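You operate a simulated robot arm through the tools that you are given. There is no shell and no other tool. Be economical: measure what you need, move in short steps, check, and stop when the job is done.

The job below is to be done with a simulated two-armed robot. You get a single attempt, and the scene is never put back.

TASK
Stack the 56 mm silver tin from the top of the steel table on top of the 36 mm silver tin. Then take the cap off the black jug and lay it down on the top of the spring bench. Then put the black canister on the top of the spring bench away on the middle narrow shelf of the tall rack. Then take the tall gold gland on the tray of the red cart and put it away on the shelf of the steel table. Then open the third left drawer from the top, put the yellow tape roll on the top of the steel table away in the inside from the top of the third left drawer, then shut the drawer. Then fetch the beaker and stand it on top of the blue canister. Keep to this order. Set down upright: black canister, tall gold gland, beaker.
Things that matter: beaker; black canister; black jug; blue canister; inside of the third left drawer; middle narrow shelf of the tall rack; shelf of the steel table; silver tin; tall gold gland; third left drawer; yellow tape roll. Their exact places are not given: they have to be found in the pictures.

The check looks at the end state, three seconds after you hand in, the way a careful person would. Anything else that was tipped, shoved, dropped, spilled or broken makes it a failure. A push-on lid holds only when it is set on centred and level and pressed home; a screw cap is set on level and turned clockwise until tight.

THE ROBOT
Two 7-joint arms with two-finger parallel grippers on one trunk, on a base that drives. Base frame: it is fixed to the floor where the robot stands at the start and does not move with it; the origin is under the middle of the robot, x ahead of it, y to its left, z up; the surface under the hand at the start is at about z = 806. Lengths are in mm, angles in rad, forces in N, time in s.
The left shoulder is at the start at [50, 209, 1121], the right one opposite. With the tool pointing down near the work surface each hand reaches from about 280 to 920 mm from the robot's upright axis, wherever it stands, measured 20 degrees to its own side. Places, roughly: beaker (8x8x11 cm) [700, -500, 800]; black canister (7x7x10 cm) [2800, 2800, 900]; black jug [2750, 3000, 1000]; blue canister (7x7x9 cm) [-1200, 2300, 1700]; inside of the third left drawer [2800, 200, 400]; middle narrow shelf of the tall rack [-1200, 2400, 900]; shelf of the steel table [700, -300, 400]; silver tin [750, 0, 750]; tall gold gland (5x5x5 cm) [900, 2300, 800]; third left drawer [2700, 200, 400]; yellow tape roll (8x8x4 cm) [500, 0, 800]. Payload 4.4 kg a hand.
The TCP of each hand is the grasp point between the finger pads, 23 mm short of the fingertips. In the tool frame z runs along the fingers and y along their closing line. Largest opening 94 mm; finger width 38, thickness 10; the body of the gripper, 54 by 96 mm, starts 39 mm behind the TCP.
Orientation is that of the tool frame in the base frame, as a unit quaternion [x, y, z, w]. With the fingers straight down and closing along the base's y, the tool's x points along the base's -x, its y along +y and its z along -z.

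THE INTERFACE
- The arms move only by the tool nudge_tool. It takes "left_deltas", "right_deltas" or both (then of equal length, played together; a hand with none holds still); each is a list of rows, each a list of 7 numbers: the shift along the tool's x, y, z in mm, then the turn, a rotation vector about the tool's x, y, z in rad, then the finger opening in mm, from 0 to 94. In form: [[x, y, z, wx, wy, wz, hand], ...]. A call has 1 to 10 rows; each row shifts and turns the commanded pose from where the row before left it, along the tool's axes as they then stand. Rows are played at 5 a second. More than 50 mm and 0.15 rad between two rows, or a gripper value outside its range, and nothing of the call is played. A pose out of reach is approached as far as the arm can. The call stops where the force on the tool passes 40 N (or 10 N more than at its start, if that is more) or the arm is blocked; 0.2 s more then pass. The fingers move at their own pace (about 108 mm/s each) and stop on an object; they squeeze with about 29 N. The grip force told is the motor's: it shows also when the fingers shut on nothing. Time passes only in rows, and 0.2 s behind the last, so rows that do not move let the fingers close. The reply holds the time, the measured pose of the TCP, the force on the tool along the base axes, the opening and the grip force, in the units named above and with some noise, with the torque about the TCP (base axes, N m) and any sound that the robot's microphone picked up.
- Cameras (640 x 400 px; columns grow to the right, rows downward): "scene" is now at [149.1, 10.8, 1283.9]; the picture's right is [0.13, -0.99, 0.00], its down [-0.66, -0.09, -0.75] and it looks along [0.74, 0.10, -0.66] (base axes); focal length 239 px, centre (320, 200). "left" rides on the left gripper at [86, -16, -74] in its tool frame; the picture's right is [0.18, 0.98, 0.00], its down [-0.58, 0.11, -0.81] and it looks along [-0.79, 0.15, 0.59] (tool axes); focal length 243 px, centre (320, 200). "right" rides on the right gripper at [86, 16, -74] in its tool frame; the picture's right is [-0.18, 0.98, 0.00], its down [-0.58, -0.11, -0.81] and it looks along [-0.79, -0.15, 0.59] (tool axes); focal length 243 px, centre (320, 200).
- capture(camera): a new picture of that camera. It takes no simulated time.
- lift_body(by): slides the trunk up (or, below 0, down) by that many mm; the arms and the scene camera ride with it, the base frame stays. It gives what a move gives, with no picture.
- roll_base(legs): drives the robot by 1 to 6 legs, each [ahead, left, turn to the left] in mm, mm and rad, along the robot's own axes; the way and the turn of a leg run together, so that a leg with both is an arc; at most 1500 mm and 3.142 rad a leg. The arms and the cameras ride along, it lands a little off, and it stops where it bumps. It gives what a move gives.
- pan_tilt(pan, tilt): turns the head with the scene camera to pan (to the left, within 1.396 rad either way) and tilt (down, from -0.506 to 1.204), counted from straight ahead of the robot. It gives what a move gives.
- probe_pixels(camera, pixels): there is no depth. For up to 12 entries [column, row, z] of the newest picture of that camera ("zoom" is the newest enlarged one), the place [x, y] in the base frame at which the ray of that pixel passes the height z, good to about 2 mm. It takes no simulated time.
- inspect(camera, box): a new picture of the part [left, top, right, bottom] of that camera's present view, enlarged. It takes no simulated time.
- finish_job(): hands the job in; it is judged then, once.

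Work in short steps. Measure before you move; look again where a grasp or a placing could have gone wrong, and mend it. You have 131 turns and 162 pictures in all, those below and enlarged ones among them. Open the grippers and draw the arms clear of the work before you hand the job in, unless the task says otherwise; then end with one line.

The tools are called after "Call:" as a command line: name --argument value ..., lists and objects as JSON in quotes. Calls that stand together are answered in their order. nudge_tool: Moves the arms, as the interface text tells. Its arguments: {"type":"object","properties":{"left_deltas":{"type":"array","items":{"type":"array","items":{"type":"number"}}},"right_deltas":{"type":"array","items":{"type":"array","items":{"type":"number"}}}},"required":[]} The other tools are called the same way: lift_body (by) slides the trunk up or down; roll_base (legs) drives the base; pan_tilt (pan, tilt) turns the head that bears the scene camera; capture (camera) takes a picture; probe_pixels (camera, pixels) gives the place at which the rays of pixels pass given heights; inspect (camera, box) takes an enlarged picture of a part of a camera's view; finish_job () hands the job in.

At the start:

```text
t: 0.0
left_position: [640.0, 200.7, 1093.5]
left_tcp_rot: [0.0, 1.0, 0.0, 0.001]
left_contact_force: [-0.1, 0.6, -1.0]
left_moment: [0.01, 0.0, -0.03]
left_width: 94.0
left_gripper_force: 0.0
right_position: [542.4, -231.5, 1036.8]
right_tcp_rot: [0.0, 1.0, 0.0, 0.0]
right_contact_force: [0.9, -0.9, 0.1]
right_moment: [0.0, 0.01, -0.02]
right_width: 93.9
right_gripper_force: 0.2
trunk travel left (down, up): [-200.0, 363.0]
robot x, y, heading: [-3.9, -0.8, -0.001]
head pan, tilt: [0.133, 0.724]
```

scene: 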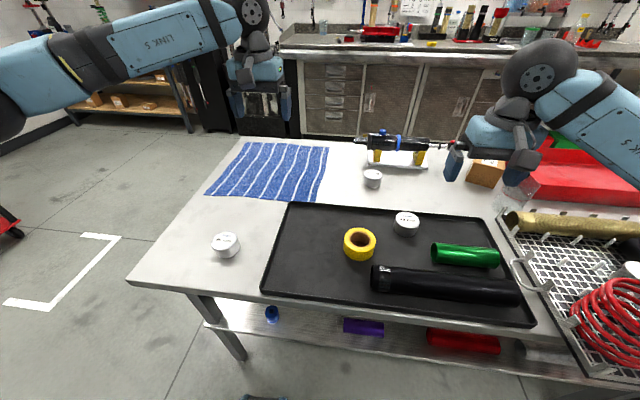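
right: 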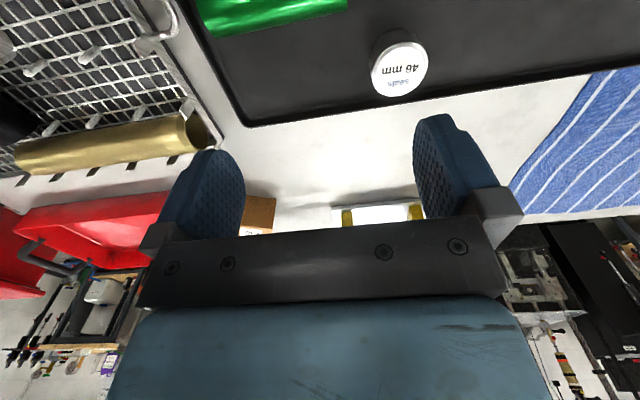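
left: 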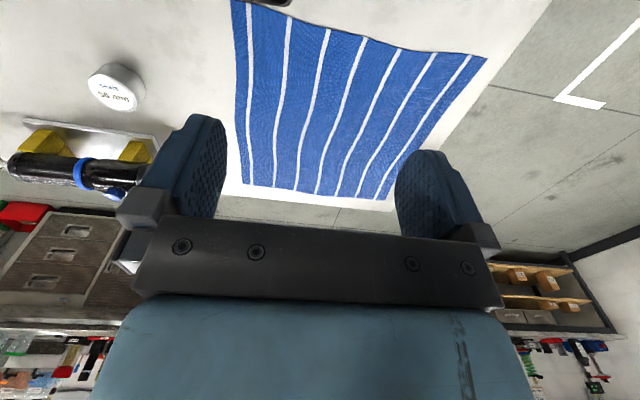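

Three silver tins are visible: at scene (225,245), (407,222) and (373,178). I enlarge them to read their labels.

Call:
inspect --camera "scene" --box '[190, 220, 270, 270]'

Call:
inspect --camera "left" --box '[70, 50, 166, 110]'

Call:
inspect --camera "scene" --box '[340, 150, 440, 240]'

```text
8.00 times, centred on (230, 245) of scene
```

zoom: 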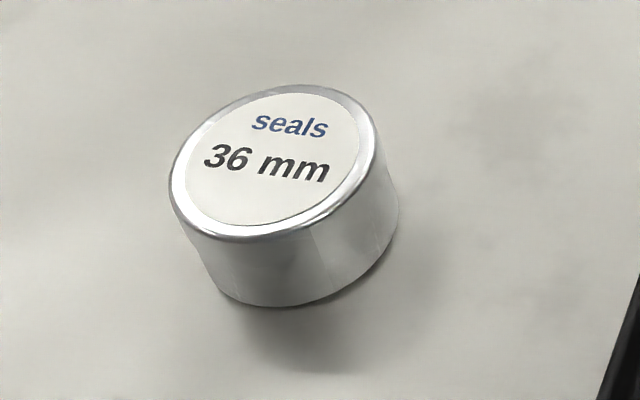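

```text
6.67 times, centred on (118, 80) of left
```

zoom: 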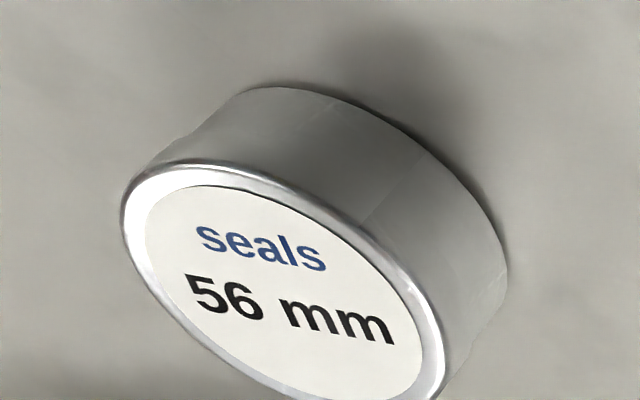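

```text
4.44 times, centred on (390, 195) of scene
```

zoom: 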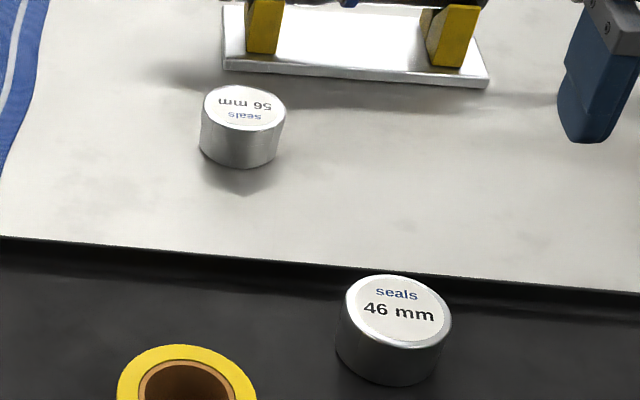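

The 36 mm tin is at scene (224,240) and the 56 mm tin at scene (372,174). I probe their edges at several heights to get position and height.

Call:
probe_pixels --camera "scene" --pixels '[[372, 187.8, 806], [372, 179.2, 836], [372, 179.2, 846], [372.4, 174, 836], [363.2, 174, 836], [381.9, 174, 836], [223.8, 258.1, 806], [223.8, 250, 836], [224.1, 240.3, 836], [359, 240, 840], [360, 262, 806], [375, 245, 830]]'

Call:
pan_tilt --pan -0.6 --tilt 0.7

Call:
capture --camera "scene"

```text
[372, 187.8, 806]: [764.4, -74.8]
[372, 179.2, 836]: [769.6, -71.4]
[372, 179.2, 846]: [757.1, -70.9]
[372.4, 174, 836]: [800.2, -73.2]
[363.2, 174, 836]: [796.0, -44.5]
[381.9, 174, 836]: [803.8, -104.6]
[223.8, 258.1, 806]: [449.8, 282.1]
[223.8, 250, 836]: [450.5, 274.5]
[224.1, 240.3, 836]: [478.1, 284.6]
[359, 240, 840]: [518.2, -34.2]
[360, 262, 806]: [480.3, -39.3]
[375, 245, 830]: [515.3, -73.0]
```

```text
t: 1.1
left_position: [640.7, 201.0, 1093.4]
left_tcp_rot: [0.0, 1.0, 0.0, 0.0]
left_contact_force: [-0.1, -0.4, -1.0]
left_moment: [-0.01, 0.0, -0.02]
left_width: 94.0
left_gripper_force: 0.0
right_position: [542.9, -231.0, 1036.3]
right_tcp_rot: [0.0, 1.0, 0.0, -0.001]
right_contact_force: [0.2, 0.9, 0.0]
right_moment: [-0.02, 0.0, -0.01]
right_width: 93.7
right_gripper_force: 0.0
trunk travel left (down, up): [-200.0, 363.0]
robot x, y, heading: [-1.2, 0.6, -0.002]
head pan, tilt: [-0.6, 0.7]
```

```text
155 pictures are left
```

scene: 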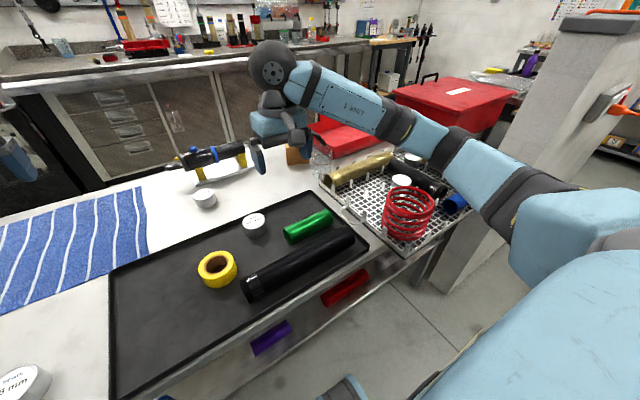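

Tin height comes to ~34 mm; the 56 mm tin is centred at about (795,-73) and the 36 mm tin at about (477,284). I bring the left hand above the 56 mm tin and look.

Call:
nudge_tool --left_deltas '[[-19, -34.2, 19, 0, 0, 0, 94], [-19, -34.2, 19, 0, 0, 0, 94], [-19, -34.2, 19, 0, 0, 0, 94], [-19, -34.2, 19, 0, 0, 0, 94], [-19, -34.2, 19, 0, 0, 0, 94], [-19, -34.2, 19, 0, 0, 0, 94], [-19, -34.2, 19, 0, 0, 0, 94], [-19, -34.2, 19, 0, 0, 0, 94], [0, 0, 0, 0, 0, 0, 94]]'

Call:
capture --camera "left"

```text
t: 3.1
left_position: [787.1, -68.7, 942.0]
left_tcp_rot: [-0.001, 1.0, -0.001, -0.001]
left_contact_force: [-0.6, 0.0, 0.5]
left_moment: [0.0, 0.03, 0.0]
left_width: 94.1
left_gripper_force: 0.0
left hand out of reach, approached as far as the arm can: row 8
right_position: [541.6, -230.5, 1036.7]
right_tcp_rot: [-0.001, 1.0, -0.001, 0.001]
right_contact_force: [1.3, 0.3, 0.0]
right_moment: [-0.04, -0.02, -0.02]
right_width: 94.0
right_gripper_force: 0.1
trunk travel left (down, up): [-200.0, 363.0]
robot x, y, heading: [-1.4, -0.7, -0.0]
head pan, tilt: [-0.6, 0.7]
```

```text
154 pictures are left
```

left: 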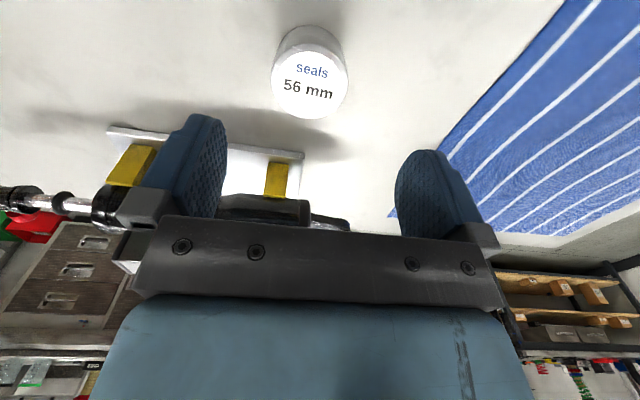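

The hand is at its reach limit here, with the tin at left (310,75). I measure the tin, then shift the base 100 mm to the right.

Call:
probe_pixels --camera "left" --pixels '[[311, 82, 840], [271, 78, 840], [349, 84, 840], [308, 24, 806], [309, 119, 840]]'

Call:
roll_base --legs '[[0, -100, 0]]'

Call:
capture --camera "left"

```text
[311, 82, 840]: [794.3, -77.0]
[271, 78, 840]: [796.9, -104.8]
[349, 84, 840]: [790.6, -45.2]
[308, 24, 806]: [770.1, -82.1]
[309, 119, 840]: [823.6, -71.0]
```

```text
t: 4.7
left_position: [788.5, -173.0, 941.0]
left_tcp_rot: [0.0, 1.0, 0.0, 0.0]
left_contact_force: [-0.6, 0.7, 0.1]
left_moment: [0.02, -0.03, -0.01]
left_width: 94.1
left_gripper_force: 0.0
right_position: [542.3, -333.8, 1035.2]
right_tcp_rot: [-0.001, 1.0, 0.0, 0.0]
right_contact_force: [-0.2, 0.4, -0.3]
right_moment: [0.04, 0.05, -0.03]
right_width: 94.1
right_gripper_force: 0.0
trunk travel left (down, up): [-200.0, 363.0]
robot x, y, heading: [2.5, -98.7, 0.003]
head pan, tilt: [-0.6, 0.7]
```

```text
153 pictures are left
```

left: 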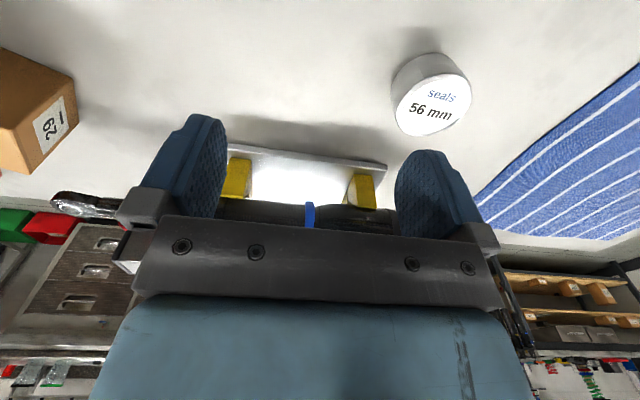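

Tin centre is (794,-75), diameter about 60. I slide over it and come partway down.

Call:
nudge_tool --left_deltas '[[-2, 33, 0, 0, 0, 0, 94], [-2, 33, 0, 0, 0, 0, 94], [-2, 32, 0, 0, 0, 0, 94], [0, 0, 30, 0, 0, 0, 94], [0, 0, 25, 0, 0, 0, 94], [0, 0, 0, 0, 0, 0, 94]]'

Call:
capture --camera "left"

```text
t: 6.0
left_position: [793.2, -74.1, 887.7]
left_tcp_rot: [0.0, 1.0, 0.0, 0.0]
left_contact_force: [-0.2, 0.8, 0.1]
left_moment: [0.0, -0.03, 0.02]
left_width: 94.2
left_gripper_force: 0.1
right_position: [541.6, -335.5, 1035.9]
right_tcp_rot: [0.001, 1.0, 0.0, 0.0]
right_contact_force: [0.0, -0.6, -0.9]
right_moment: [-0.01, 0.0, -0.02]
right_width: 94.2
right_gripper_force: 0.1
trunk travel left (down, up): [-200.0, 363.0]
robot x, y, heading: [0.4, -101.5, -0.004]
head pan, tilt: [-0.6, 0.7]
```

```text
152 pictures are left
```

left: 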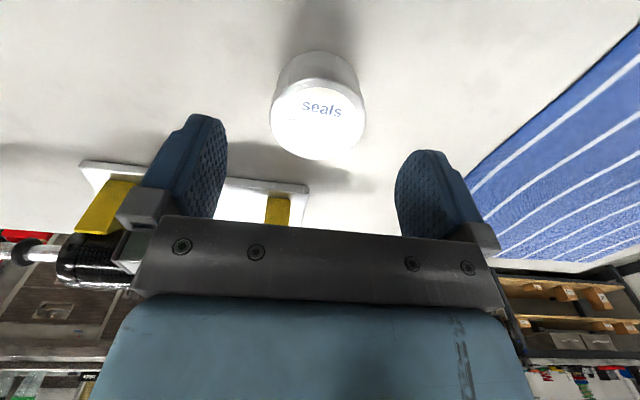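

Tin is centred between the fingers (col 318). I descend to TCP z≈833, close, and lift.

Call:
nudge_tool --left_deltas '[[0, 0, 28, 0, 0, 0, 94], [0, 0, 26, 0, 0, 0, 94], [0, 0, 0, 0, 0, 0, 94], [0, 0, 0, 0, 0, 0, 50], [0, 0, 0, 0, 0, 0, 50], [0, 0, 0, 0, 0, 0, 50]]'

```text
t: 7.5
left_position: [794.0, -74.4, 832.2]
left_tcp_rot: [0.0, 1.0, 0.0, 0.0]
left_contact_force: [-0.4, -0.2, 0.5]
left_moment: [0.01, -0.02, 0.03]
left_width: 58.8
left_gripper_force: 28.7
right_position: [542.5, -334.5, 1035.8]
right_tcp_rot: [0.0, 1.0, -0.001, 0.0]
right_contact_force: [0.3, 0.5, 0.1]
right_moment: [0.01, 0.0, 0.01]
right_width: 93.9
right_gripper_force: 0.1
trunk travel left (down, up): [-200.0, 363.0]
robot x, y, heading: [-0.6, -104.5, -0.005]
head pan, tilt: [-0.6, 0.7]
```

Gripped (58.8 mm). I lift and move toward the 36 mm tin, staying high.

Call:
nudge_tool --left_deltas '[[0, 0, -40, 0, 0, 0, 50], [0, 0, -45, 0, 0, 0, 50], [35, 30, 0, 0, 0, 0, 50], [35, 30, 0, 0, 0, 0, 50], [35, 30, 0, 0, 0, 0, 50], [35, 30, 0, 0, 0, 0, 50], [35, 30, 0, 0, 0, 0, 50], [35, 30, 0, 0, 0, 0, 50], [35, 30, 0, 0, 0, 0, 50], [0, 0, 0, 0, 0, 0, 50]]'

Call:
pan_tilt --pan 0.6 --tilt 0.75

Call:
capture --camera "scene"

Call:
capture --camera "left"

```text
t: 9.7
left_position: [549.4, 135.1, 918.1]
left_tcp_rot: [0.0, 1.0, -0.001, 0.0]
left_contact_force: [-0.1, -0.5, -0.5]
left_moment: [-0.02, 0.03, -0.01]
left_width: 58.6
left_gripper_force: 29.6
right_position: [541.1, -334.8, 1036.5]
right_tcp_rot: [0.0, 1.0, 0.0, 0.0]
right_contact_force: [0.0, 0.0, -0.3]
right_moment: [0.01, -0.01, -0.03]
right_width: 94.0
right_gripper_force: 0.1
trunk travel left (down, up): [-200.0, 363.0]
robot x, y, heading: [0.2, -100.6, -0.001]
head pan, tilt: [-0.6, 0.7]
```

```text
t: 11.1
left_position: [551.3, 135.0, 918.8]
left_tcp_rot: [0.0, 1.0, 0.001, -0.001]
left_contact_force: [-0.8, -0.1, -1.1]
left_moment: [0.03, 0.07, -0.04]
left_width: 59.0
left_gripper_force: 28.7
right_position: [542.2, -334.1, 1035.8]
right_tcp_rot: [0.0, 1.0, 0.0, 0.0]
right_contact_force: [0.8, 0.8, 0.7]
right_moment: [0.03, -0.03, 0.0]
right_width: 94.1
right_gripper_force: 0.1
trunk travel left (down, up): [-200.0, 363.0]
robot x, y, heading: [-2.4, -103.1, -0.003]
head pan, tilt: [0.6, 0.75]
```

```text
151 pictures are left
```

scene: 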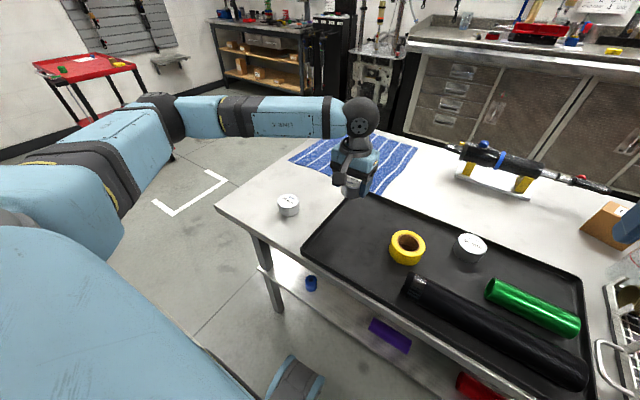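

```text
150 pictures are left
```

left: 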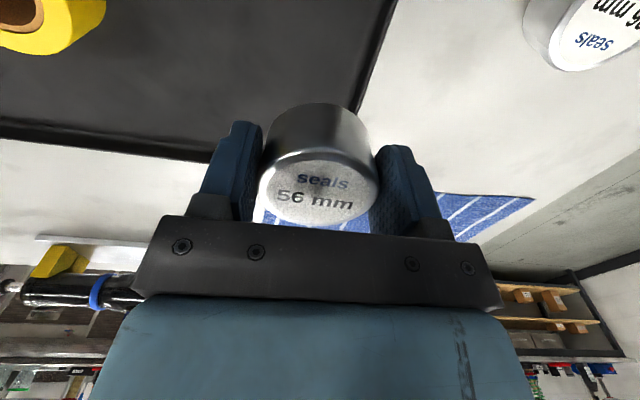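

The 36 mm tin is at scene (288,205), clear of the hand. I zoom to measure its centre.

Call:
inspect --camera "scene" --box '[256, 185, 320, 225]'

```text
10.00 times, centred on (288, 205) of scene
```

zoom: 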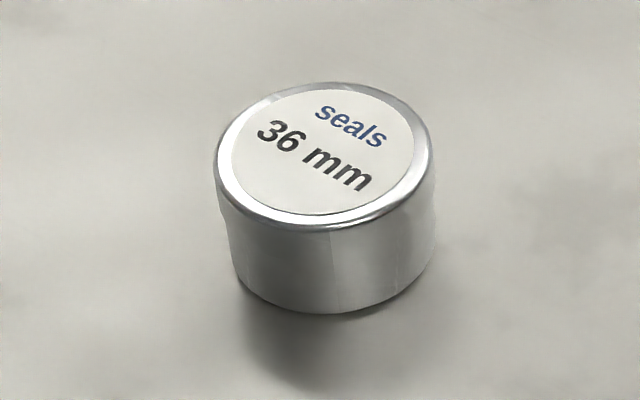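

Call:
probe_pixels --camera "zoom" --pixels '[[325, 155, 840], [214, 155, 840], [436, 155, 840], [325, 82, 840], [325, 230, 840], [330, 315, 806], [328, 230, 836]]'

```text
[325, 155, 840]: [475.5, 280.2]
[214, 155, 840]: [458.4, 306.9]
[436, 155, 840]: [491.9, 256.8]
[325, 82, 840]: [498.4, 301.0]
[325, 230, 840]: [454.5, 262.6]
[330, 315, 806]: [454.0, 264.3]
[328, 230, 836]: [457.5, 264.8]
```

36 mm tin centre ≈ (476,281). I move the held tin over it at height, then look.

Call:
nudge_tool --left_deltas '[[18.6, 36.6, 0, 0, 0, 0, 50], [18.6, 36.6, 0, 0, 0, 0, 50], [18.6, 36.6, 0, 0, 0, 0, 50], [18.6, 36.6, 0, 0, 0, 0, 50], [0, 0, 35, 0, 0, 0, 50], [0, 0, 0, 0, 0, 0, 50]]'

Call:
inspect --camera "scene" --box '[240, 165, 336, 225]'

Call:
capture --camera "left"

```text
t: 12.4
left_position: [473.1, 280.8, 882.5]
left_tcp_rot: [0.001, 1.0, 0.0, 0.0]
left_contact_force: [-0.3, 0.1, -0.5]
left_moment: [0.02, -0.02, -0.01]
left_width: 59.2
left_gripper_force: 28.9
right_position: [541.5, -334.2, 1035.2]
right_tcp_rot: [-0.001, 1.0, 0.0, 0.001]
right_contact_force: [-0.2, -0.2, 0.0]
right_moment: [0.0, -0.01, 0.02]
right_width: 94.1
right_gripper_force: 0.0
trunk travel left (down, up): [-200.0, 363.0]
robot x, y, heading: [1.1, -103.1, 0.002]
head pan, tilt: [0.6, 0.75]
```

```text
6.67 times, centred on (288, 195) of scene
```

zoom: 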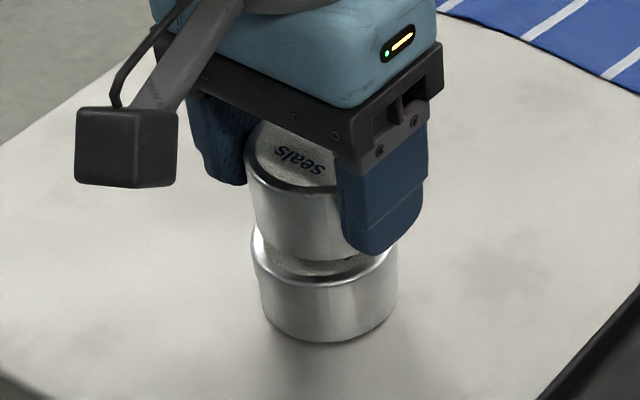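

```text
147 pictures are left
```

left: 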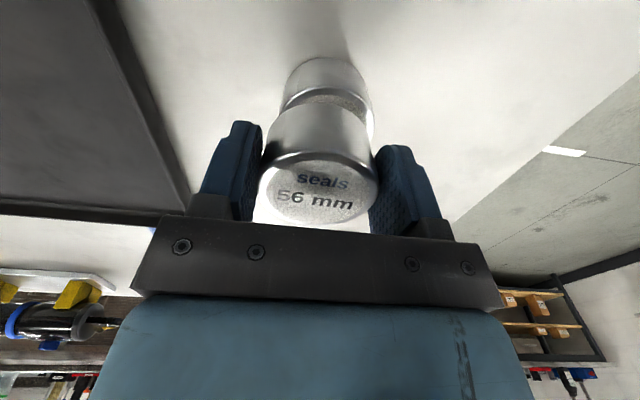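

Well aligned. I correct 2 mm in x and lower until contact in small rows.

Call:
nudge_tool --left_deltas '[[-2, 0, 8, 0, 0, 0, 50], [0, 0, 4, 0, 0, 0, 50], [0, 0, 2, 0, 0, 0, 50], [0, 0, 1, 0, 0, 0, 50]]'

```text
t: 13.4
left_position: [477.0, 281.4, 867.5]
left_tcp_rot: [0.001, 1.0, 0.0, 0.001]
left_contact_force: [-0.9, -0.2, 6.0]
left_moment: [0.02, 0.02, 0.03]
left_width: 59.3
left_gripper_force: 29.0
right_position: [541.9, -334.8, 1035.7]
right_tcp_rot: [0.0, 1.0, 0.0, 0.0]
right_contact_force: [-0.3, 0.0, 0.0]
right_moment: [-0.04, 0.0, 0.02]
right_width: 93.9
right_gripper_force: 0.1
trunk travel left (down, up): [-200.0, 363.0]
robot x, y, heading: [0.8, -104.7, -0.0]
head pan, tilt: [0.6, 0.75]
```

Contact felt (6 N). I open and draw up.

Call:
nudge_tool --left_deltas '[[0, 0, 0, 0, 0, 0, 90], [0, 0, 0, 0, 0, 0, 94], [0, 0, -40, 0, 0, 0, 94], [0, 0, -45, 0, 0, 0, 94], [0, 0, -45, 0, 0, 0, 94], [0, 0, -45, 0, 0, 0, 94], [0, 0, -45, 0, 0, 0, 94], [0, 0, 0, 0, 0, 0, 94]]'

Call:
inspect --camera "scene" --box '[240, 165, 336, 225]'

```text
t: 15.2
left_position: [477.8, 283.3, 1089.4]
left_tcp_rot: [0.001, 1.0, 0.0, 0.0]
left_contact_force: [-0.1, 0.1, -0.2]
left_moment: [-0.01, 0.02, 0.03]
left_width: 94.1
left_gripper_force: 0.1
right_position: [542.9, -333.7, 1035.1]
right_tcp_rot: [0.0, 1.0, 0.0, 0.0]
right_contact_force: [0.0, 0.5, 0.5]
right_moment: [0.02, 0.01, 0.0]
right_width: 93.8
right_gripper_force: 0.0
trunk travel left (down, up): [-200.0, 363.0]
robot x, y, heading: [0.6, -100.2, 0.005]
head pan, tilt: [0.6, 0.75]
```

```text
6.67 times, centred on (288, 195) of scene
```

zoom: 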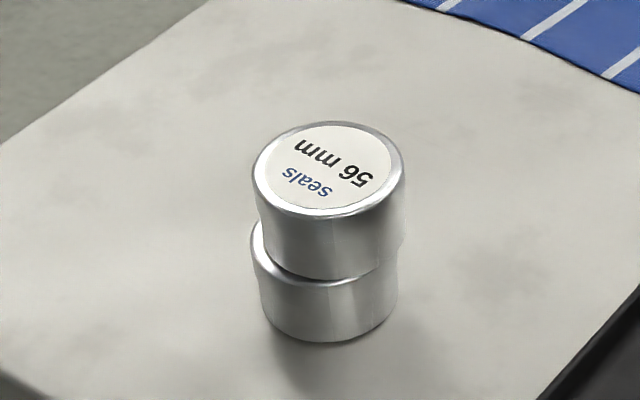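

Stack stands well. Now I look around to plan the drive to the spring bench near (2800,2900).

Call:
pan_tilt --pan 0.75 --tilt 0.3

Call:
capture --camera "scene"

Call:
pan_tilt --pan 1.39 --tilt 0.4

Call:
capture --camera "scene"

```text
t: 16.1
left_position: [476.6, 283.4, 1088.2]
left_tcp_rot: [0.0, 1.0, -0.001, 0.0]
left_contact_force: [0.4, 0.3, -0.9]
left_moment: [-0.01, 0.03, -0.04]
left_width: 93.9
left_gripper_force: 0.0
right_position: [542.0, -333.8, 1035.3]
right_tcp_rot: [0.0, 1.0, 0.0, 0.0]
right_contact_force: [0.0, -0.3, 1.2]
right_moment: [0.03, 0.0, -0.01]
right_width: 93.9
right_gripper_force: 0.0
trunk travel left (down, up): [-200.0, 363.0]
robot x, y, heading: [3.0, -101.5, 0.007]
head pan, tilt: [0.75, 0.3]
```

```text
145 pictures are left
```

scene: 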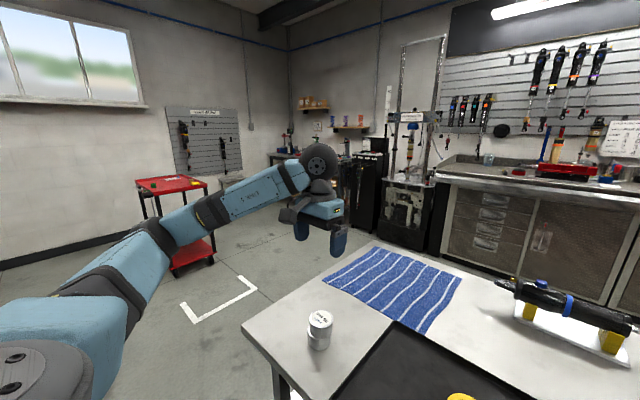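

```text
t: 17.2
left_position: [476.0, 284.1, 1087.3]
left_tcp_rot: [0.0, 1.0, 0.0, 0.001]
left_contact_force: [-0.5, -0.2, -0.4]
left_moment: [0.03, 0.02, 0.0]
left_width: 94.0
left_gripper_force: 0.0
right_position: [542.4, -332.9, 1035.6]
right_tcp_rot: [0.0, 1.0, -0.001, -0.001]
right_contact_force: [0.4, 0.0, 0.0]
right_moment: [0.02, 0.01, 0.03]
right_width: 93.6
right_gripper_force: 0.1
trunk travel left (down, up): [-200.0, 363.0]
robot x, y, heading: [0.1, -101.2, 0.002]
head pan, tilt: [1.389, 0.4]
```

```text
144 pictures are left
```

scene: 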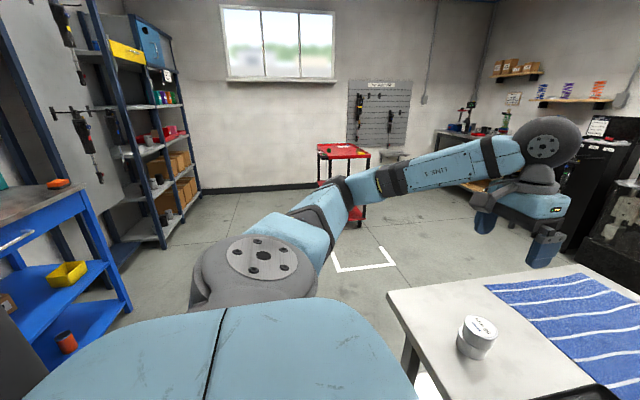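

Floor is clear left of the table and between it and the red cart. I drive left 1350 then ahead 1400 and look.

Call:
roll_base --legs '[[0, 1350, 0], [1400, 0, 0]]'

Call:
pan_tilt --pan 0.7 --tilt 0.45

Call:
capture --camera "scene"

```text
t: 35.7
left_position: [1864.7, 1679.1, 1088.4]
left_tcp_rot: [-0.024, 1.0, 0.0, 0.0]
left_contact_force: [-0.2, -0.6, -0.4]
left_moment: [0.0, 0.01, 0.04]
left_width: 94.0
left_gripper_force: 0.0
right_position: [1959.8, 1066.8, 1036.2]
right_tcp_rot: [-0.024, 1.0, 0.0, 0.0]
right_contact_force: [0.6, -0.8, -0.1]
right_moment: [0.01, 0.04, 0.03]
right_width: 94.3
right_gripper_force: 0.1
trunk travel left (down, up): [-200.0, 363.0]
robot x, y, heading: [1408.3, 1272.9, 0.052]
head pan, tilt: [1.389, 0.4]
```

```text
t: 36.8
left_position: [1865.8, 1678.7, 1088.3]
left_tcp_rot: [-0.023, 1.0, -0.001, 0.0]
left_contact_force: [0.1, -0.6, 0.6]
left_moment: [0.04, -0.01, -0.05]
left_width: 94.3
left_gripper_force: 0.0
right_position: [1959.3, 1065.7, 1036.1]
right_tcp_rot: [-0.023, 1.0, 0.0, 0.0]
right_contact_force: [-0.2, -0.3, 0.9]
right_moment: [-0.03, 0.02, 0.02]
right_width: 94.1
right_gripper_force: 0.0
trunk travel left (down, up): [-200.0, 363.0]
robot x, y, heading: [1407.3, 1274.8, 0.045]
head pan, tilt: [0.7, 0.45]
```

```text
143 pictures are left
```

scene: 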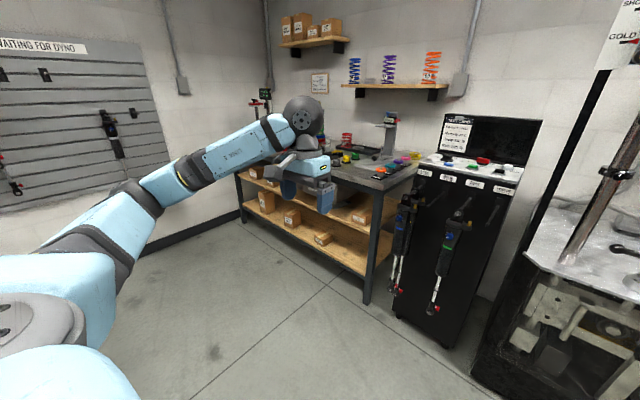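

The spring bench is at scene (240–410, 150–300). I probe its legs on the floor and top edge.

Call:
probe_pixels --camera "scene" --pixels '[[368, 303, 0], [246, 222, 0], [372, 188, 850], [415, 167, 850], [240, 168, 850], [400, 315, 0]]'

Call:
inspect --camera "scene" --box '[240, 80, 432, 200]'

```text
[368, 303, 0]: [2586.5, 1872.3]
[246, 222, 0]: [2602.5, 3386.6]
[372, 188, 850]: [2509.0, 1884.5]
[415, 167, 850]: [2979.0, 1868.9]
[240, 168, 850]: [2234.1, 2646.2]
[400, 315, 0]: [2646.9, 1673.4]
```

```text
3.33 times, centred on (336, 140) of scene
```

zoom: 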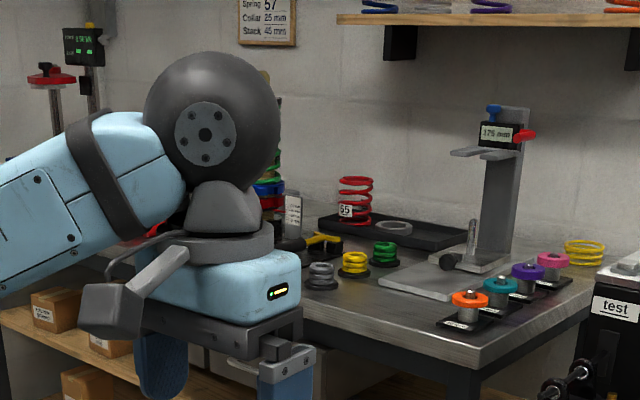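

Bench front is at x≈2570, y 1870–3390. I square up, go ahead to x≈1800, then left to y≈2800.

Call:
roll_base --legs '[[0, 0, -0.046], [400, 0, 0], [0, 1500, 0]]'

Call:
pan_tilt --pan 0.0 --tilt 0.55

Call:
capture --camera "scene"

```text
t: 52.7
left_position: [2291.1, 3162.9, 1089.3]
left_tcp_rot: [0.003, 1.0, 0.0, 0.0]
left_contact_force: [-0.7, -0.2, -0.3]
left_moment: [-0.01, 0.03, 0.03]
left_width: 93.9
left_gripper_force: 0.0
right_position: [2353.0, 2544.6, 1036.0]
right_tcp_rot: [0.003, 1.0, 0.0, 0.0]
right_contact_force: [0.6, 0.6, -0.9]
right_moment: [0.03, 0.01, -0.04]
right_width: 94.0
right_gripper_force: 0.0
trunk travel left (down, up): [-200.0, 363.0]
robot x, y, heading: [1810.2, 2780.8, -0.003]
head pan, tilt: [0.7, 0.45]
```

```text
t: 53.7
left_position: [2292.0, 3161.9, 1088.5]
left_tcp_rot: [0.003, 1.0, 0.0, 0.0]
left_contact_force: [0.4, -0.4, 0.3]
left_moment: [0.02, -0.02, -0.01]
left_width: 94.0
left_gripper_force: 0.0
right_position: [2352.9, 2545.3, 1036.2]
right_tcp_rot: [0.004, 1.0, 0.0, 0.0]
right_contact_force: [-0.6, -0.4, 0.6]
right_moment: [-0.01, -0.04, 0.02]
right_width: 94.0
right_gripper_force: 0.1
trunk travel left (down, up): [-200.0, 363.0]
robot x, y, heading: [1813.7, 2778.8, -0.005]
head pan, tilt: [0.0, 0.55]
```

```text
141 pictures are left
```

scene: 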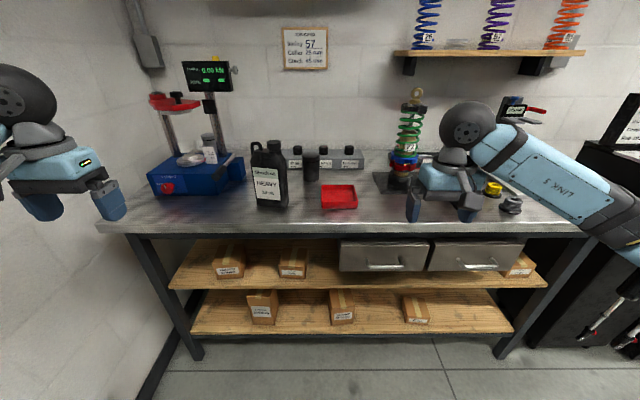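

The black jug is at (270,175), canister at (312,165), red tray at (338,196). I zoom and probe positions.

Call:
inspect --camera "scene" --box '[236, 130, 364, 210]'

Call:
probe_pixels --camera "scene" --pixels '[[300, 229, 870], [300, 229, 900], [201, 360, 0], [503, 357, 0], [272, 209, 880], [312, 181, 880], [312, 181, 900], [338, 209, 880], [170, 195, 880], [405, 190, 880]]'

```text
5.00 times, centred on (300, 170) of scene
```

zoom: 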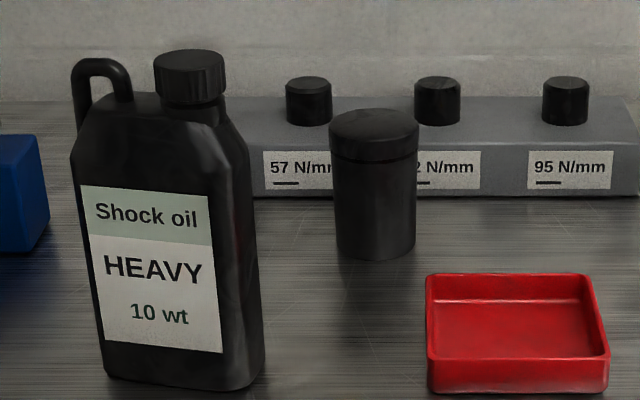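

```text
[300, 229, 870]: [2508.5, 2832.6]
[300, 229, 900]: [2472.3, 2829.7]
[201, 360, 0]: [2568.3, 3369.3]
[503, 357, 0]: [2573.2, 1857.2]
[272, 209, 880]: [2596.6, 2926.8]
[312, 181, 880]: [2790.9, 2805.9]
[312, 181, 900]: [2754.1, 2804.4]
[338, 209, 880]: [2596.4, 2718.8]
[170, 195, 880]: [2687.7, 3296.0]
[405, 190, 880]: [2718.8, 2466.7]
```

Jug stands about (2630,2935) with cap top near z≈1045; canister ~(2780,2805). I raise the trunk 100 mm, pull the right hand back, then approach the bench.

Call:
lift_body --by 100

Call:
nudge_tool --left_deltas '[[0, -25, 0, 0, 0, 0, 94], [0, -25, 0, 0, 0, 0, 94], [0, -25, 0, 0, 0, 0, 94], [0, -25, 0, 0, 0, 0, 94]]' --right_deltas '[[40, 20, 0, 0, 0, 0, 94], [40, 20, 0, 0, 0, 0, 94], [40, 20, 0, 0, 0, 0, 94], [0, 20, 0, 0, 0, 0, 94]]'

Call:
roll_base --legs '[[270, 0, 0]]'

Call:
capture --camera "scene"

Call:
capture --camera "left"

```text
t: 55.1
left_position: [2290.7, 3162.0, 1188.1]
left_tcp_rot: [0.003, 1.0, 0.0, 0.0]
left_contact_force: [-0.3, 0.1, -0.1]
left_moment: [-0.01, -0.03, 0.04]
left_width: 94.1
left_gripper_force: 0.0
right_position: [2351.9, 2544.7, 1135.9]
right_tcp_rot: [0.002, 1.0, 0.0, 0.0]
right_contact_force: [0.3, -0.2, -0.2]
right_moment: [0.01, 0.02, 0.02]
right_width: 93.7
right_gripper_force: 0.1
trunk travel left (down, up): [-300.0, 263.0]
robot x, y, heading: [1811.4, 2779.0, -0.009]
head pan, tilt: [0.0, 0.55]
```

```text
t: 56.1
left_position: [2290.3, 3062.2, 1187.4]
left_tcp_rot: [0.003, 1.0, 0.001, -0.002]
left_contact_force: [0.6, -0.2, -0.4]
left_moment: [0.02, 0.03, 0.01]
left_width: 94.1
left_gripper_force: 0.0
right_position: [2234.1, 2628.6, 1136.6]
right_tcp_rot: [0.003, 1.0, 0.0, 0.0]
right_contact_force: [0.0, -0.5, -0.7]
right_moment: [-0.04, -0.02, 0.01]
right_width: 94.2
right_gripper_force: 0.0
trunk travel left (down, up): [-300.0, 263.0]
robot x, y, heading: [1809.5, 2781.1, -0.01]
head pan, tilt: [0.0, 0.55]
```

```text
t: 57.9
left_position: [2552.0, 3059.6, 1187.7]
left_tcp_rot: [0.003, 1.0, -0.001, 0.0]
left_contact_force: [0.5, 0.2, -0.5]
left_moment: [0.05, 0.01, -0.01]
left_width: 94.0
left_gripper_force: 0.1
right_position: [2494.5, 2623.8, 1135.9]
right_tcp_rot: [0.003, 1.0, 0.0, -0.001]
right_contact_force: [1.6, 0.6, 0.9]
right_moment: [0.01, 0.01, 0.0]
right_width: 94.2
right_gripper_force: 0.1
trunk travel left (down, up): [-300.0, 263.0]
robot x, y, heading: [2073.6, 2775.2, -0.008]
head pan, tilt: [0.0, 0.55]
```

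```text
139 pictures are left
```

scene: 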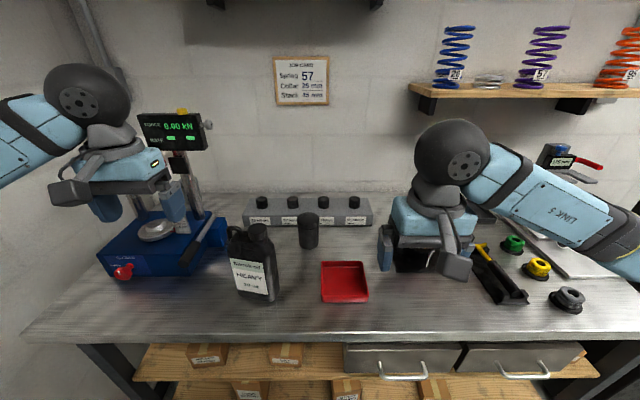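

```text
138 pictures are left
```

left: 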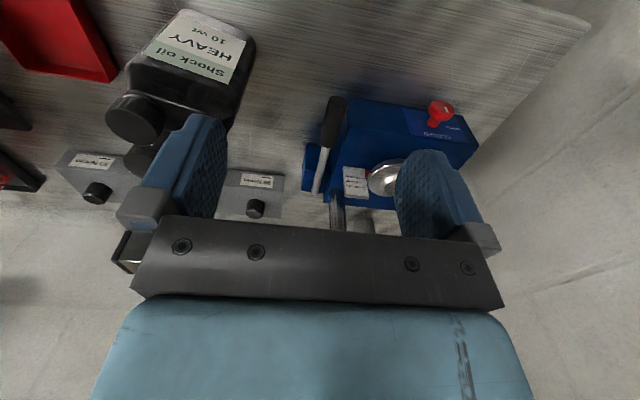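

The cap is at scene (261,233) and left (135,118). I zoom and triangulate with both views.

Call:
inspect --camera "left" --box '[80, 60, 208, 140]'

Call:
inspect --camera "scene" --box '[216, 210, 344, 310]'

Call:
probe_pixels --camera "left" --pixels '[[135, 118, 1045], [135, 118, 1030], [135, 118, 1010], [135, 118, 990]]'

Call:
probe_pixels --camera "scene" --pixels '[[260.5, 228, 1045], [260.5, 228, 1030], [260.5, 228, 1010], [260.5, 228, 990], [257, 301, 870], [257, 301, 850], [348, 301, 870], [310, 246, 870]]'

```text
5.00 times, centred on (144, 100) of left
```

zoom: 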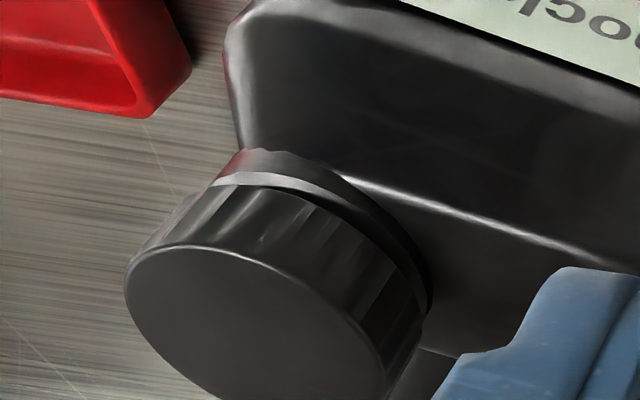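

```text
4.00 times, centred on (280, 260) of scene
```

zoom: 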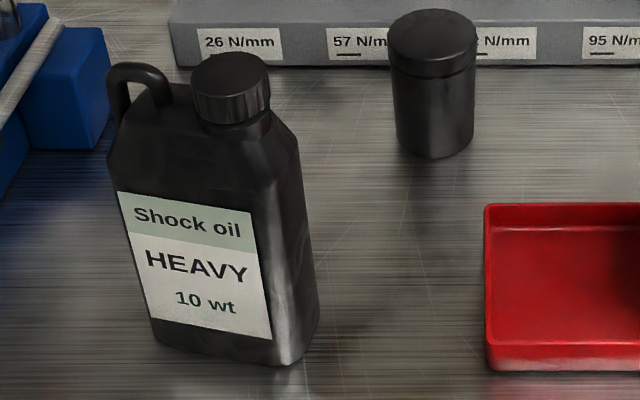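

```text
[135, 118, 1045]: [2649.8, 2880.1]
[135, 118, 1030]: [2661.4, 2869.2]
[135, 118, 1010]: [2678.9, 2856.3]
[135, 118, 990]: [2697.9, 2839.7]
```

```text
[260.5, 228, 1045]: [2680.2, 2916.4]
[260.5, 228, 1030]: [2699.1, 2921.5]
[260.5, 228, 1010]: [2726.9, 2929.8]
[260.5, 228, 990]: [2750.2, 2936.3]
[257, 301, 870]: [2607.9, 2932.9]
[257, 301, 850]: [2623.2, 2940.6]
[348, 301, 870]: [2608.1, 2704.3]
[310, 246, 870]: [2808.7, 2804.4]
```

Call:
probe_pixels --camera "left" --pixels '[[131, 127, 1045], [131, 127, 1060], [131, 127, 1075], [131, 127, 1090]]'

Call:
probe_pixels --camera "scene" --pixels '[[257.5, 227, 1045], [257.5, 227, 1060], [257.5, 227, 1075], [257.5, 227, 1090]]'

```text
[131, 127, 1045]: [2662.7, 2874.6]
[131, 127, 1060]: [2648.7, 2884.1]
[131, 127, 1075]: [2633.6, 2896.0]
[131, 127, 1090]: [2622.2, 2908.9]
```

```text
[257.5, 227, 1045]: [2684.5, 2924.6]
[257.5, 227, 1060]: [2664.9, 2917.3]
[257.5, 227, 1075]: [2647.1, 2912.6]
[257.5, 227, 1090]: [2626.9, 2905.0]
```

Rays meet at about (2624,2907,1089): cap top centre. I move above it, rotating the hand clockwise 1.35 rad in advance, fingers at 70 mm.

Call:
nudge_tool --left_deltas '[[-18, -38, 0, 0, 0, 0, 70], [-18, -38, 0, 0, 0, 0, 70], [-18, -38, 0, 0, 0, 0, 70], [-18, -39, 0, 0, 0, 0, 70], [0, 0, 0, 0, 0, 0.15, 70], [0, 0, 0, 0, 0, 0.15, 70], [0, 0, 0, 0, 0, 0.15, 70], [0, 0, 0, 0, 0, 0.15, 70], [0, 0, 30, 0, 0, 0, 70], [0, 0, 0, 0, 0, 0, 70]]'

Call:
capture --camera "left"

Call:
capture --camera "scene"

```text
t: 60.1
left_position: [2621.9, 2908.0, 1158.0]
left_tcp_rot: [0.298, 0.955, 0.0, 0.001]
left_contact_force: [-0.1, -0.7, 0.3]
left_moment: [0.02, 0.0, 0.01]
left_width: 70.0
left_gripper_force: 0.1
right_position: [2494.3, 2625.1, 1137.1]
right_tcp_rot: [0.004, 1.0, 0.0, 0.001]
right_contact_force: [0.4, -0.5, 0.0]
right_moment: [0.01, -0.01, -0.04]
right_width: 94.1
right_gripper_force: 0.1
trunk travel left (down, up): [-300.0, 263.0]
robot x, y, heading: [2073.7, 2777.1, -0.004]
head pan, tilt: [0.0, 0.55]
```

```text
135 pictures are left
```

left: 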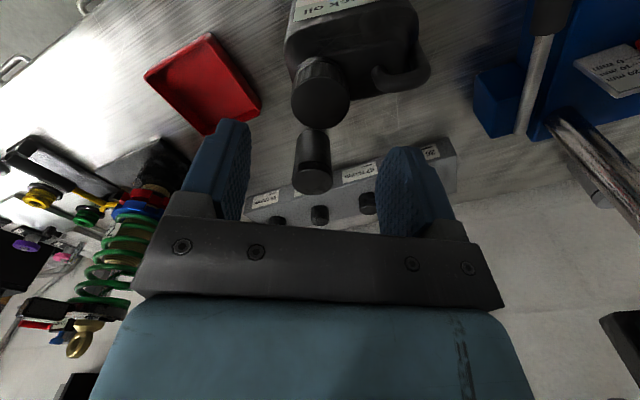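

```text
134 pictures are left
```

scene: 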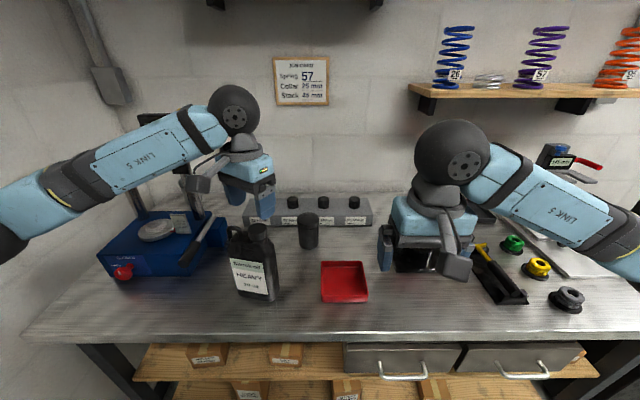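

I re-measure the cap in this view: top ellipse centre at left (321,103).

Call:
inspect --camera "left" --box '[272, 40, 400, 140]'

Call:
probe_pixels --camera "left" --pixels '[[321, 103, 1040], [321, 103, 1055], [321, 103, 1070], [321, 103, 1085], [321, 103, 1100]]'

Call:
probe_pixels --camera "scene" --pixels '[[257.5, 227, 1040], [257.5, 227, 1055], [257.5, 227, 1070], [257.5, 227, 1085], [257.5, 227, 1100]]'

```text
4.00 times, centred on (336, 90) of left
```

zoom: 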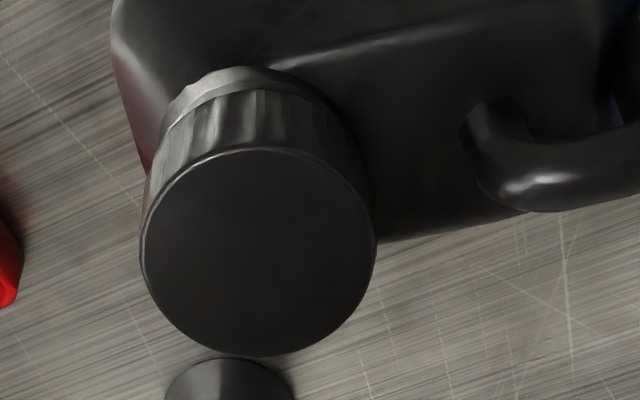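

```text
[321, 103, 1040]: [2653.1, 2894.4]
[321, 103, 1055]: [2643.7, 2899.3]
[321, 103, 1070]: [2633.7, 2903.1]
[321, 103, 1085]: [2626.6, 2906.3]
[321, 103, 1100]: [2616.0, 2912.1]
```

```text
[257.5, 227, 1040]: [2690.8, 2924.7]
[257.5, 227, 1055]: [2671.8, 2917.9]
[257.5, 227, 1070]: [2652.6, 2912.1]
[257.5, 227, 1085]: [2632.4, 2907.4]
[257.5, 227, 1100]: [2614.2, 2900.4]
```

Cap centre confirmed (2623,2907,1090), diameter ~41. I finish the pre-rotation and descend to TCP z≈1087.

Call:
nudge_tool --left_deltas '[[0, 0, 0, 0, 0, 0.15, 70], [0, 0, 0, 0, 0, 0.15, 70], [0, 0, 0, 0, 0, 0.15, 70], [0, 0, 0, 0, 0, 0.15, 70], [0, 0, 0, 0, 0, 0.15, 70], [0, 0, 40, 0, 0, 0, 70], [0, 0, 20, 0, 0, 0, 70], [0, 0, 6, 0, 0, 0, 70], [0, 0, 5, 0, 0, 0, 70], [0, 0, 0, 0, 0, 0, 70]]'

Call:
inspect --camera "scene" --box '[200, 180, 344, 310]'

Call:
capture --camera "left"

```text
t: 62.3
left_position: [2580.0, 2908.3, 1176.1]
left_tcp_rot: [0.586, 0.81, 0.0, -0.001]
left_contact_force: [0.6, -0.8, -0.1]
left_moment: [0.0, 0.01, 0.01]
left_width: 70.0
left_gripper_force: 0.1
left hand out of reach, approached as far as the arm can: row 4, 5, 6, 7, 8, 9
right_position: [2495.0, 2625.0, 1137.7]
right_tcp_rot: [0.004, 1.0, -0.001, 0.0]
right_contact_force: [-0.7, 0.1, 0.6]
right_moment: [0.0, 0.02, -0.01]
right_width: 94.2
right_gripper_force: 0.0
trunk travel left (down, up): [-300.0, 263.0]
robot x, y, heading: [2074.6, 2777.4, -0.008]
head pan, tilt: [0.0, 0.55]
```

```text
3.08 times, centred on (272, 245) of scene
```

zoom: 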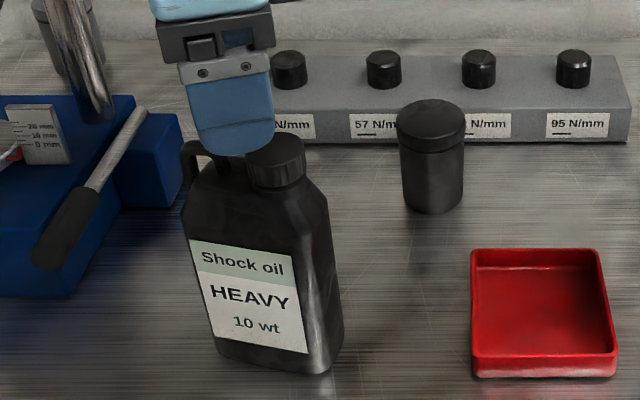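

```text
131 pictures are left
```

left: 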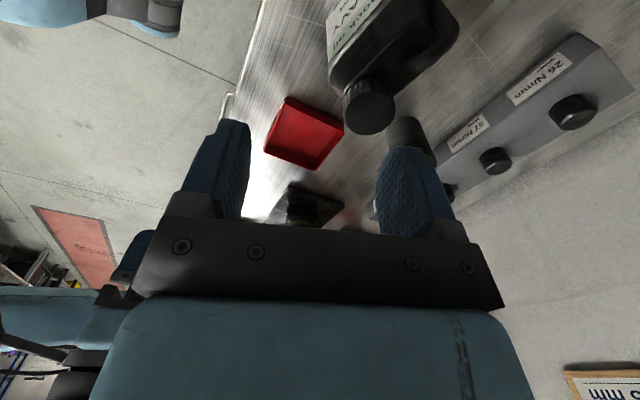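

The wrist can't take that much clockwise turn. I raise the command again and turn back 0.45 rad.

Call:
nudge_tool --left_deltas '[[0, 0, -46, 0, 0, 0, 70], [0, 0, -45, 0, 0, 0, 70], [0, 0, 0, 0, 0, -0.15, 70], [0, 0, 0, 0, 0, -0.15, 70], [0, 0, 0, 0, 0, -0.15, 70], [0, 0, 0, 0, 0, 0, 70]]'

```text
t: 63.7
left_position: [2580.0, 2909.7, 1267.9]
left_tcp_rot: [0.391, 0.92, 0.0, 0.0]
left_contact_force: [0.3, 1.4, -0.9]
left_moment: [-0.03, 0.0, -0.02]
left_width: 69.9
left_gripper_force: 0.1
right_position: [2495.3, 2623.8, 1136.6]
right_tcp_rot: [0.004, 1.0, 0.0, 0.001]
right_contact_force: [0.5, 0.0, -0.3]
right_moment: [0.01, -0.01, 0.02]
right_width: 94.2
right_gripper_force: 0.0
trunk travel left (down, up): [-300.0, 263.0]
robot x, y, heading: [2074.2, 2781.9, -0.004]
head pan, tilt: [0.0, 0.55]
```

Command follows the reached pose: now (2580,2910,1268) at 0.80 rad. I move over the cap and come down to z≈1140, checking reach.

Call:
nudge_tool --left_deltas '[[-16, 14.5, 0, 0, 0, 0, 70], [-15.6, 14.7, 0, 0, 0, 0, 70], [0, 0, 45, 0, 0, 0, 70], [0, 0, 45, 0, 0, 0, 70], [0, 0, 38, 0, 0, 0, 70], [0, 0, 0, 0, 0, 0, 70]]'

Call:
capture --camera "left"

```text
t: 65.1
left_position: [2624.3, 2906.5, 1135.4]
left_tcp_rot: [0.392, 0.92, 0.0, 0.0]
left_contact_force: [-0.3, 0.3, 1.2]
left_moment: [0.02, -0.02, -0.01]
left_width: 69.6
left_gripper_force: 0.0
right_position: [2493.8, 2624.6, 1136.3]
right_tcp_rot: [0.004, 1.0, 0.0, 0.0]
right_contact_force: [0.0, 0.3, -0.2]
right_moment: [0.01, 0.0, 0.01]
right_width: 94.2
right_gripper_force: 0.1
trunk travel left (down, up): [-300.0, 263.0]
robot x, y, heading: [2077.0, 2777.5, -0.009]
head pan, tilt: [0.0, 0.55]
```

```text
130 pictures are left
```

left: 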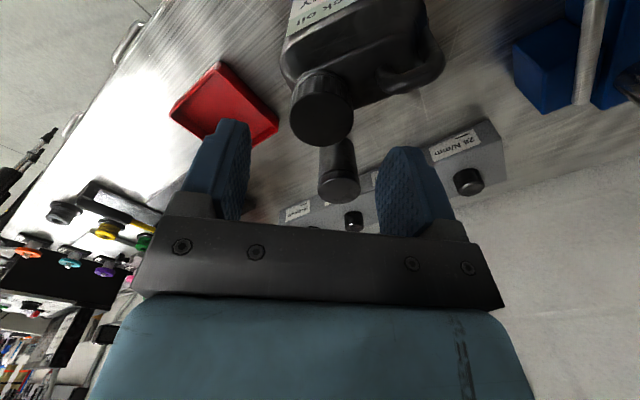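

Cap centred at (321,118). I descend 48 mm in steps and close on it.

Call:
nudge_tool --left_deltas '[[0, 0, 20, 0, 0, 0, 70], [0, 0, 18, 0, 0, 0, 70], [0, 0, 10, 0, 0, 0, 70], [0, 0, 0, 0, 0, 0, 70], [0, 0, 0, 0, 0, 0, 30], [0, 0, 0, 0, 0, 0, 30], [0, 0, 0, 0, 0, 0, 30]]'

Call:
capture --camera "left"

Call:
inspect --camera "scene" --box '[200, 180, 344, 310]'

```text
t: 66.7
left_position: [2623.6, 2905.8, 1090.2]
left_tcp_rot: [0.392, 0.92, 0.0, 0.0]
left_contact_force: [1.5, 1.3, 0.4]
left_moment: [0.12, -0.11, 0.01]
left_width: 36.9
left_gripper_force: 29.0
right_position: [2494.9, 2624.9, 1136.3]
right_tcp_rot: [0.004, 1.0, 0.0, -0.001]
right_contact_force: [-0.2, 0.0, 0.6]
right_moment: [-0.01, -0.03, -0.01]
right_width: 93.9
right_gripper_force: 0.1
trunk travel left (down, up): [-300.0, 263.0]
robot x, y, heading: [2074.3, 2776.3, -0.005]
head pan, tilt: [0.0, 0.55]
```

```text
129 pictures are left
```

left: 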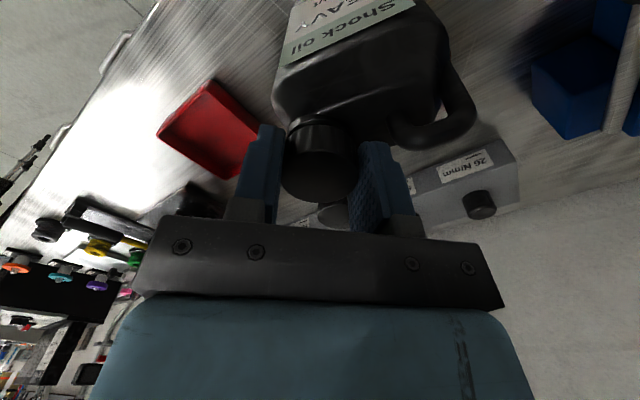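

```text
3.08 times, centred on (272, 245) of scene
```

zoom: 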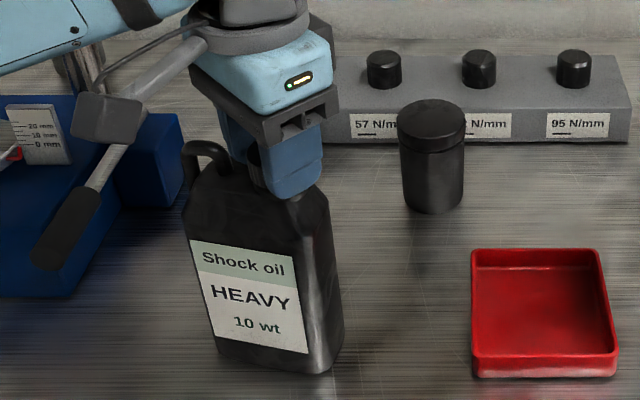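

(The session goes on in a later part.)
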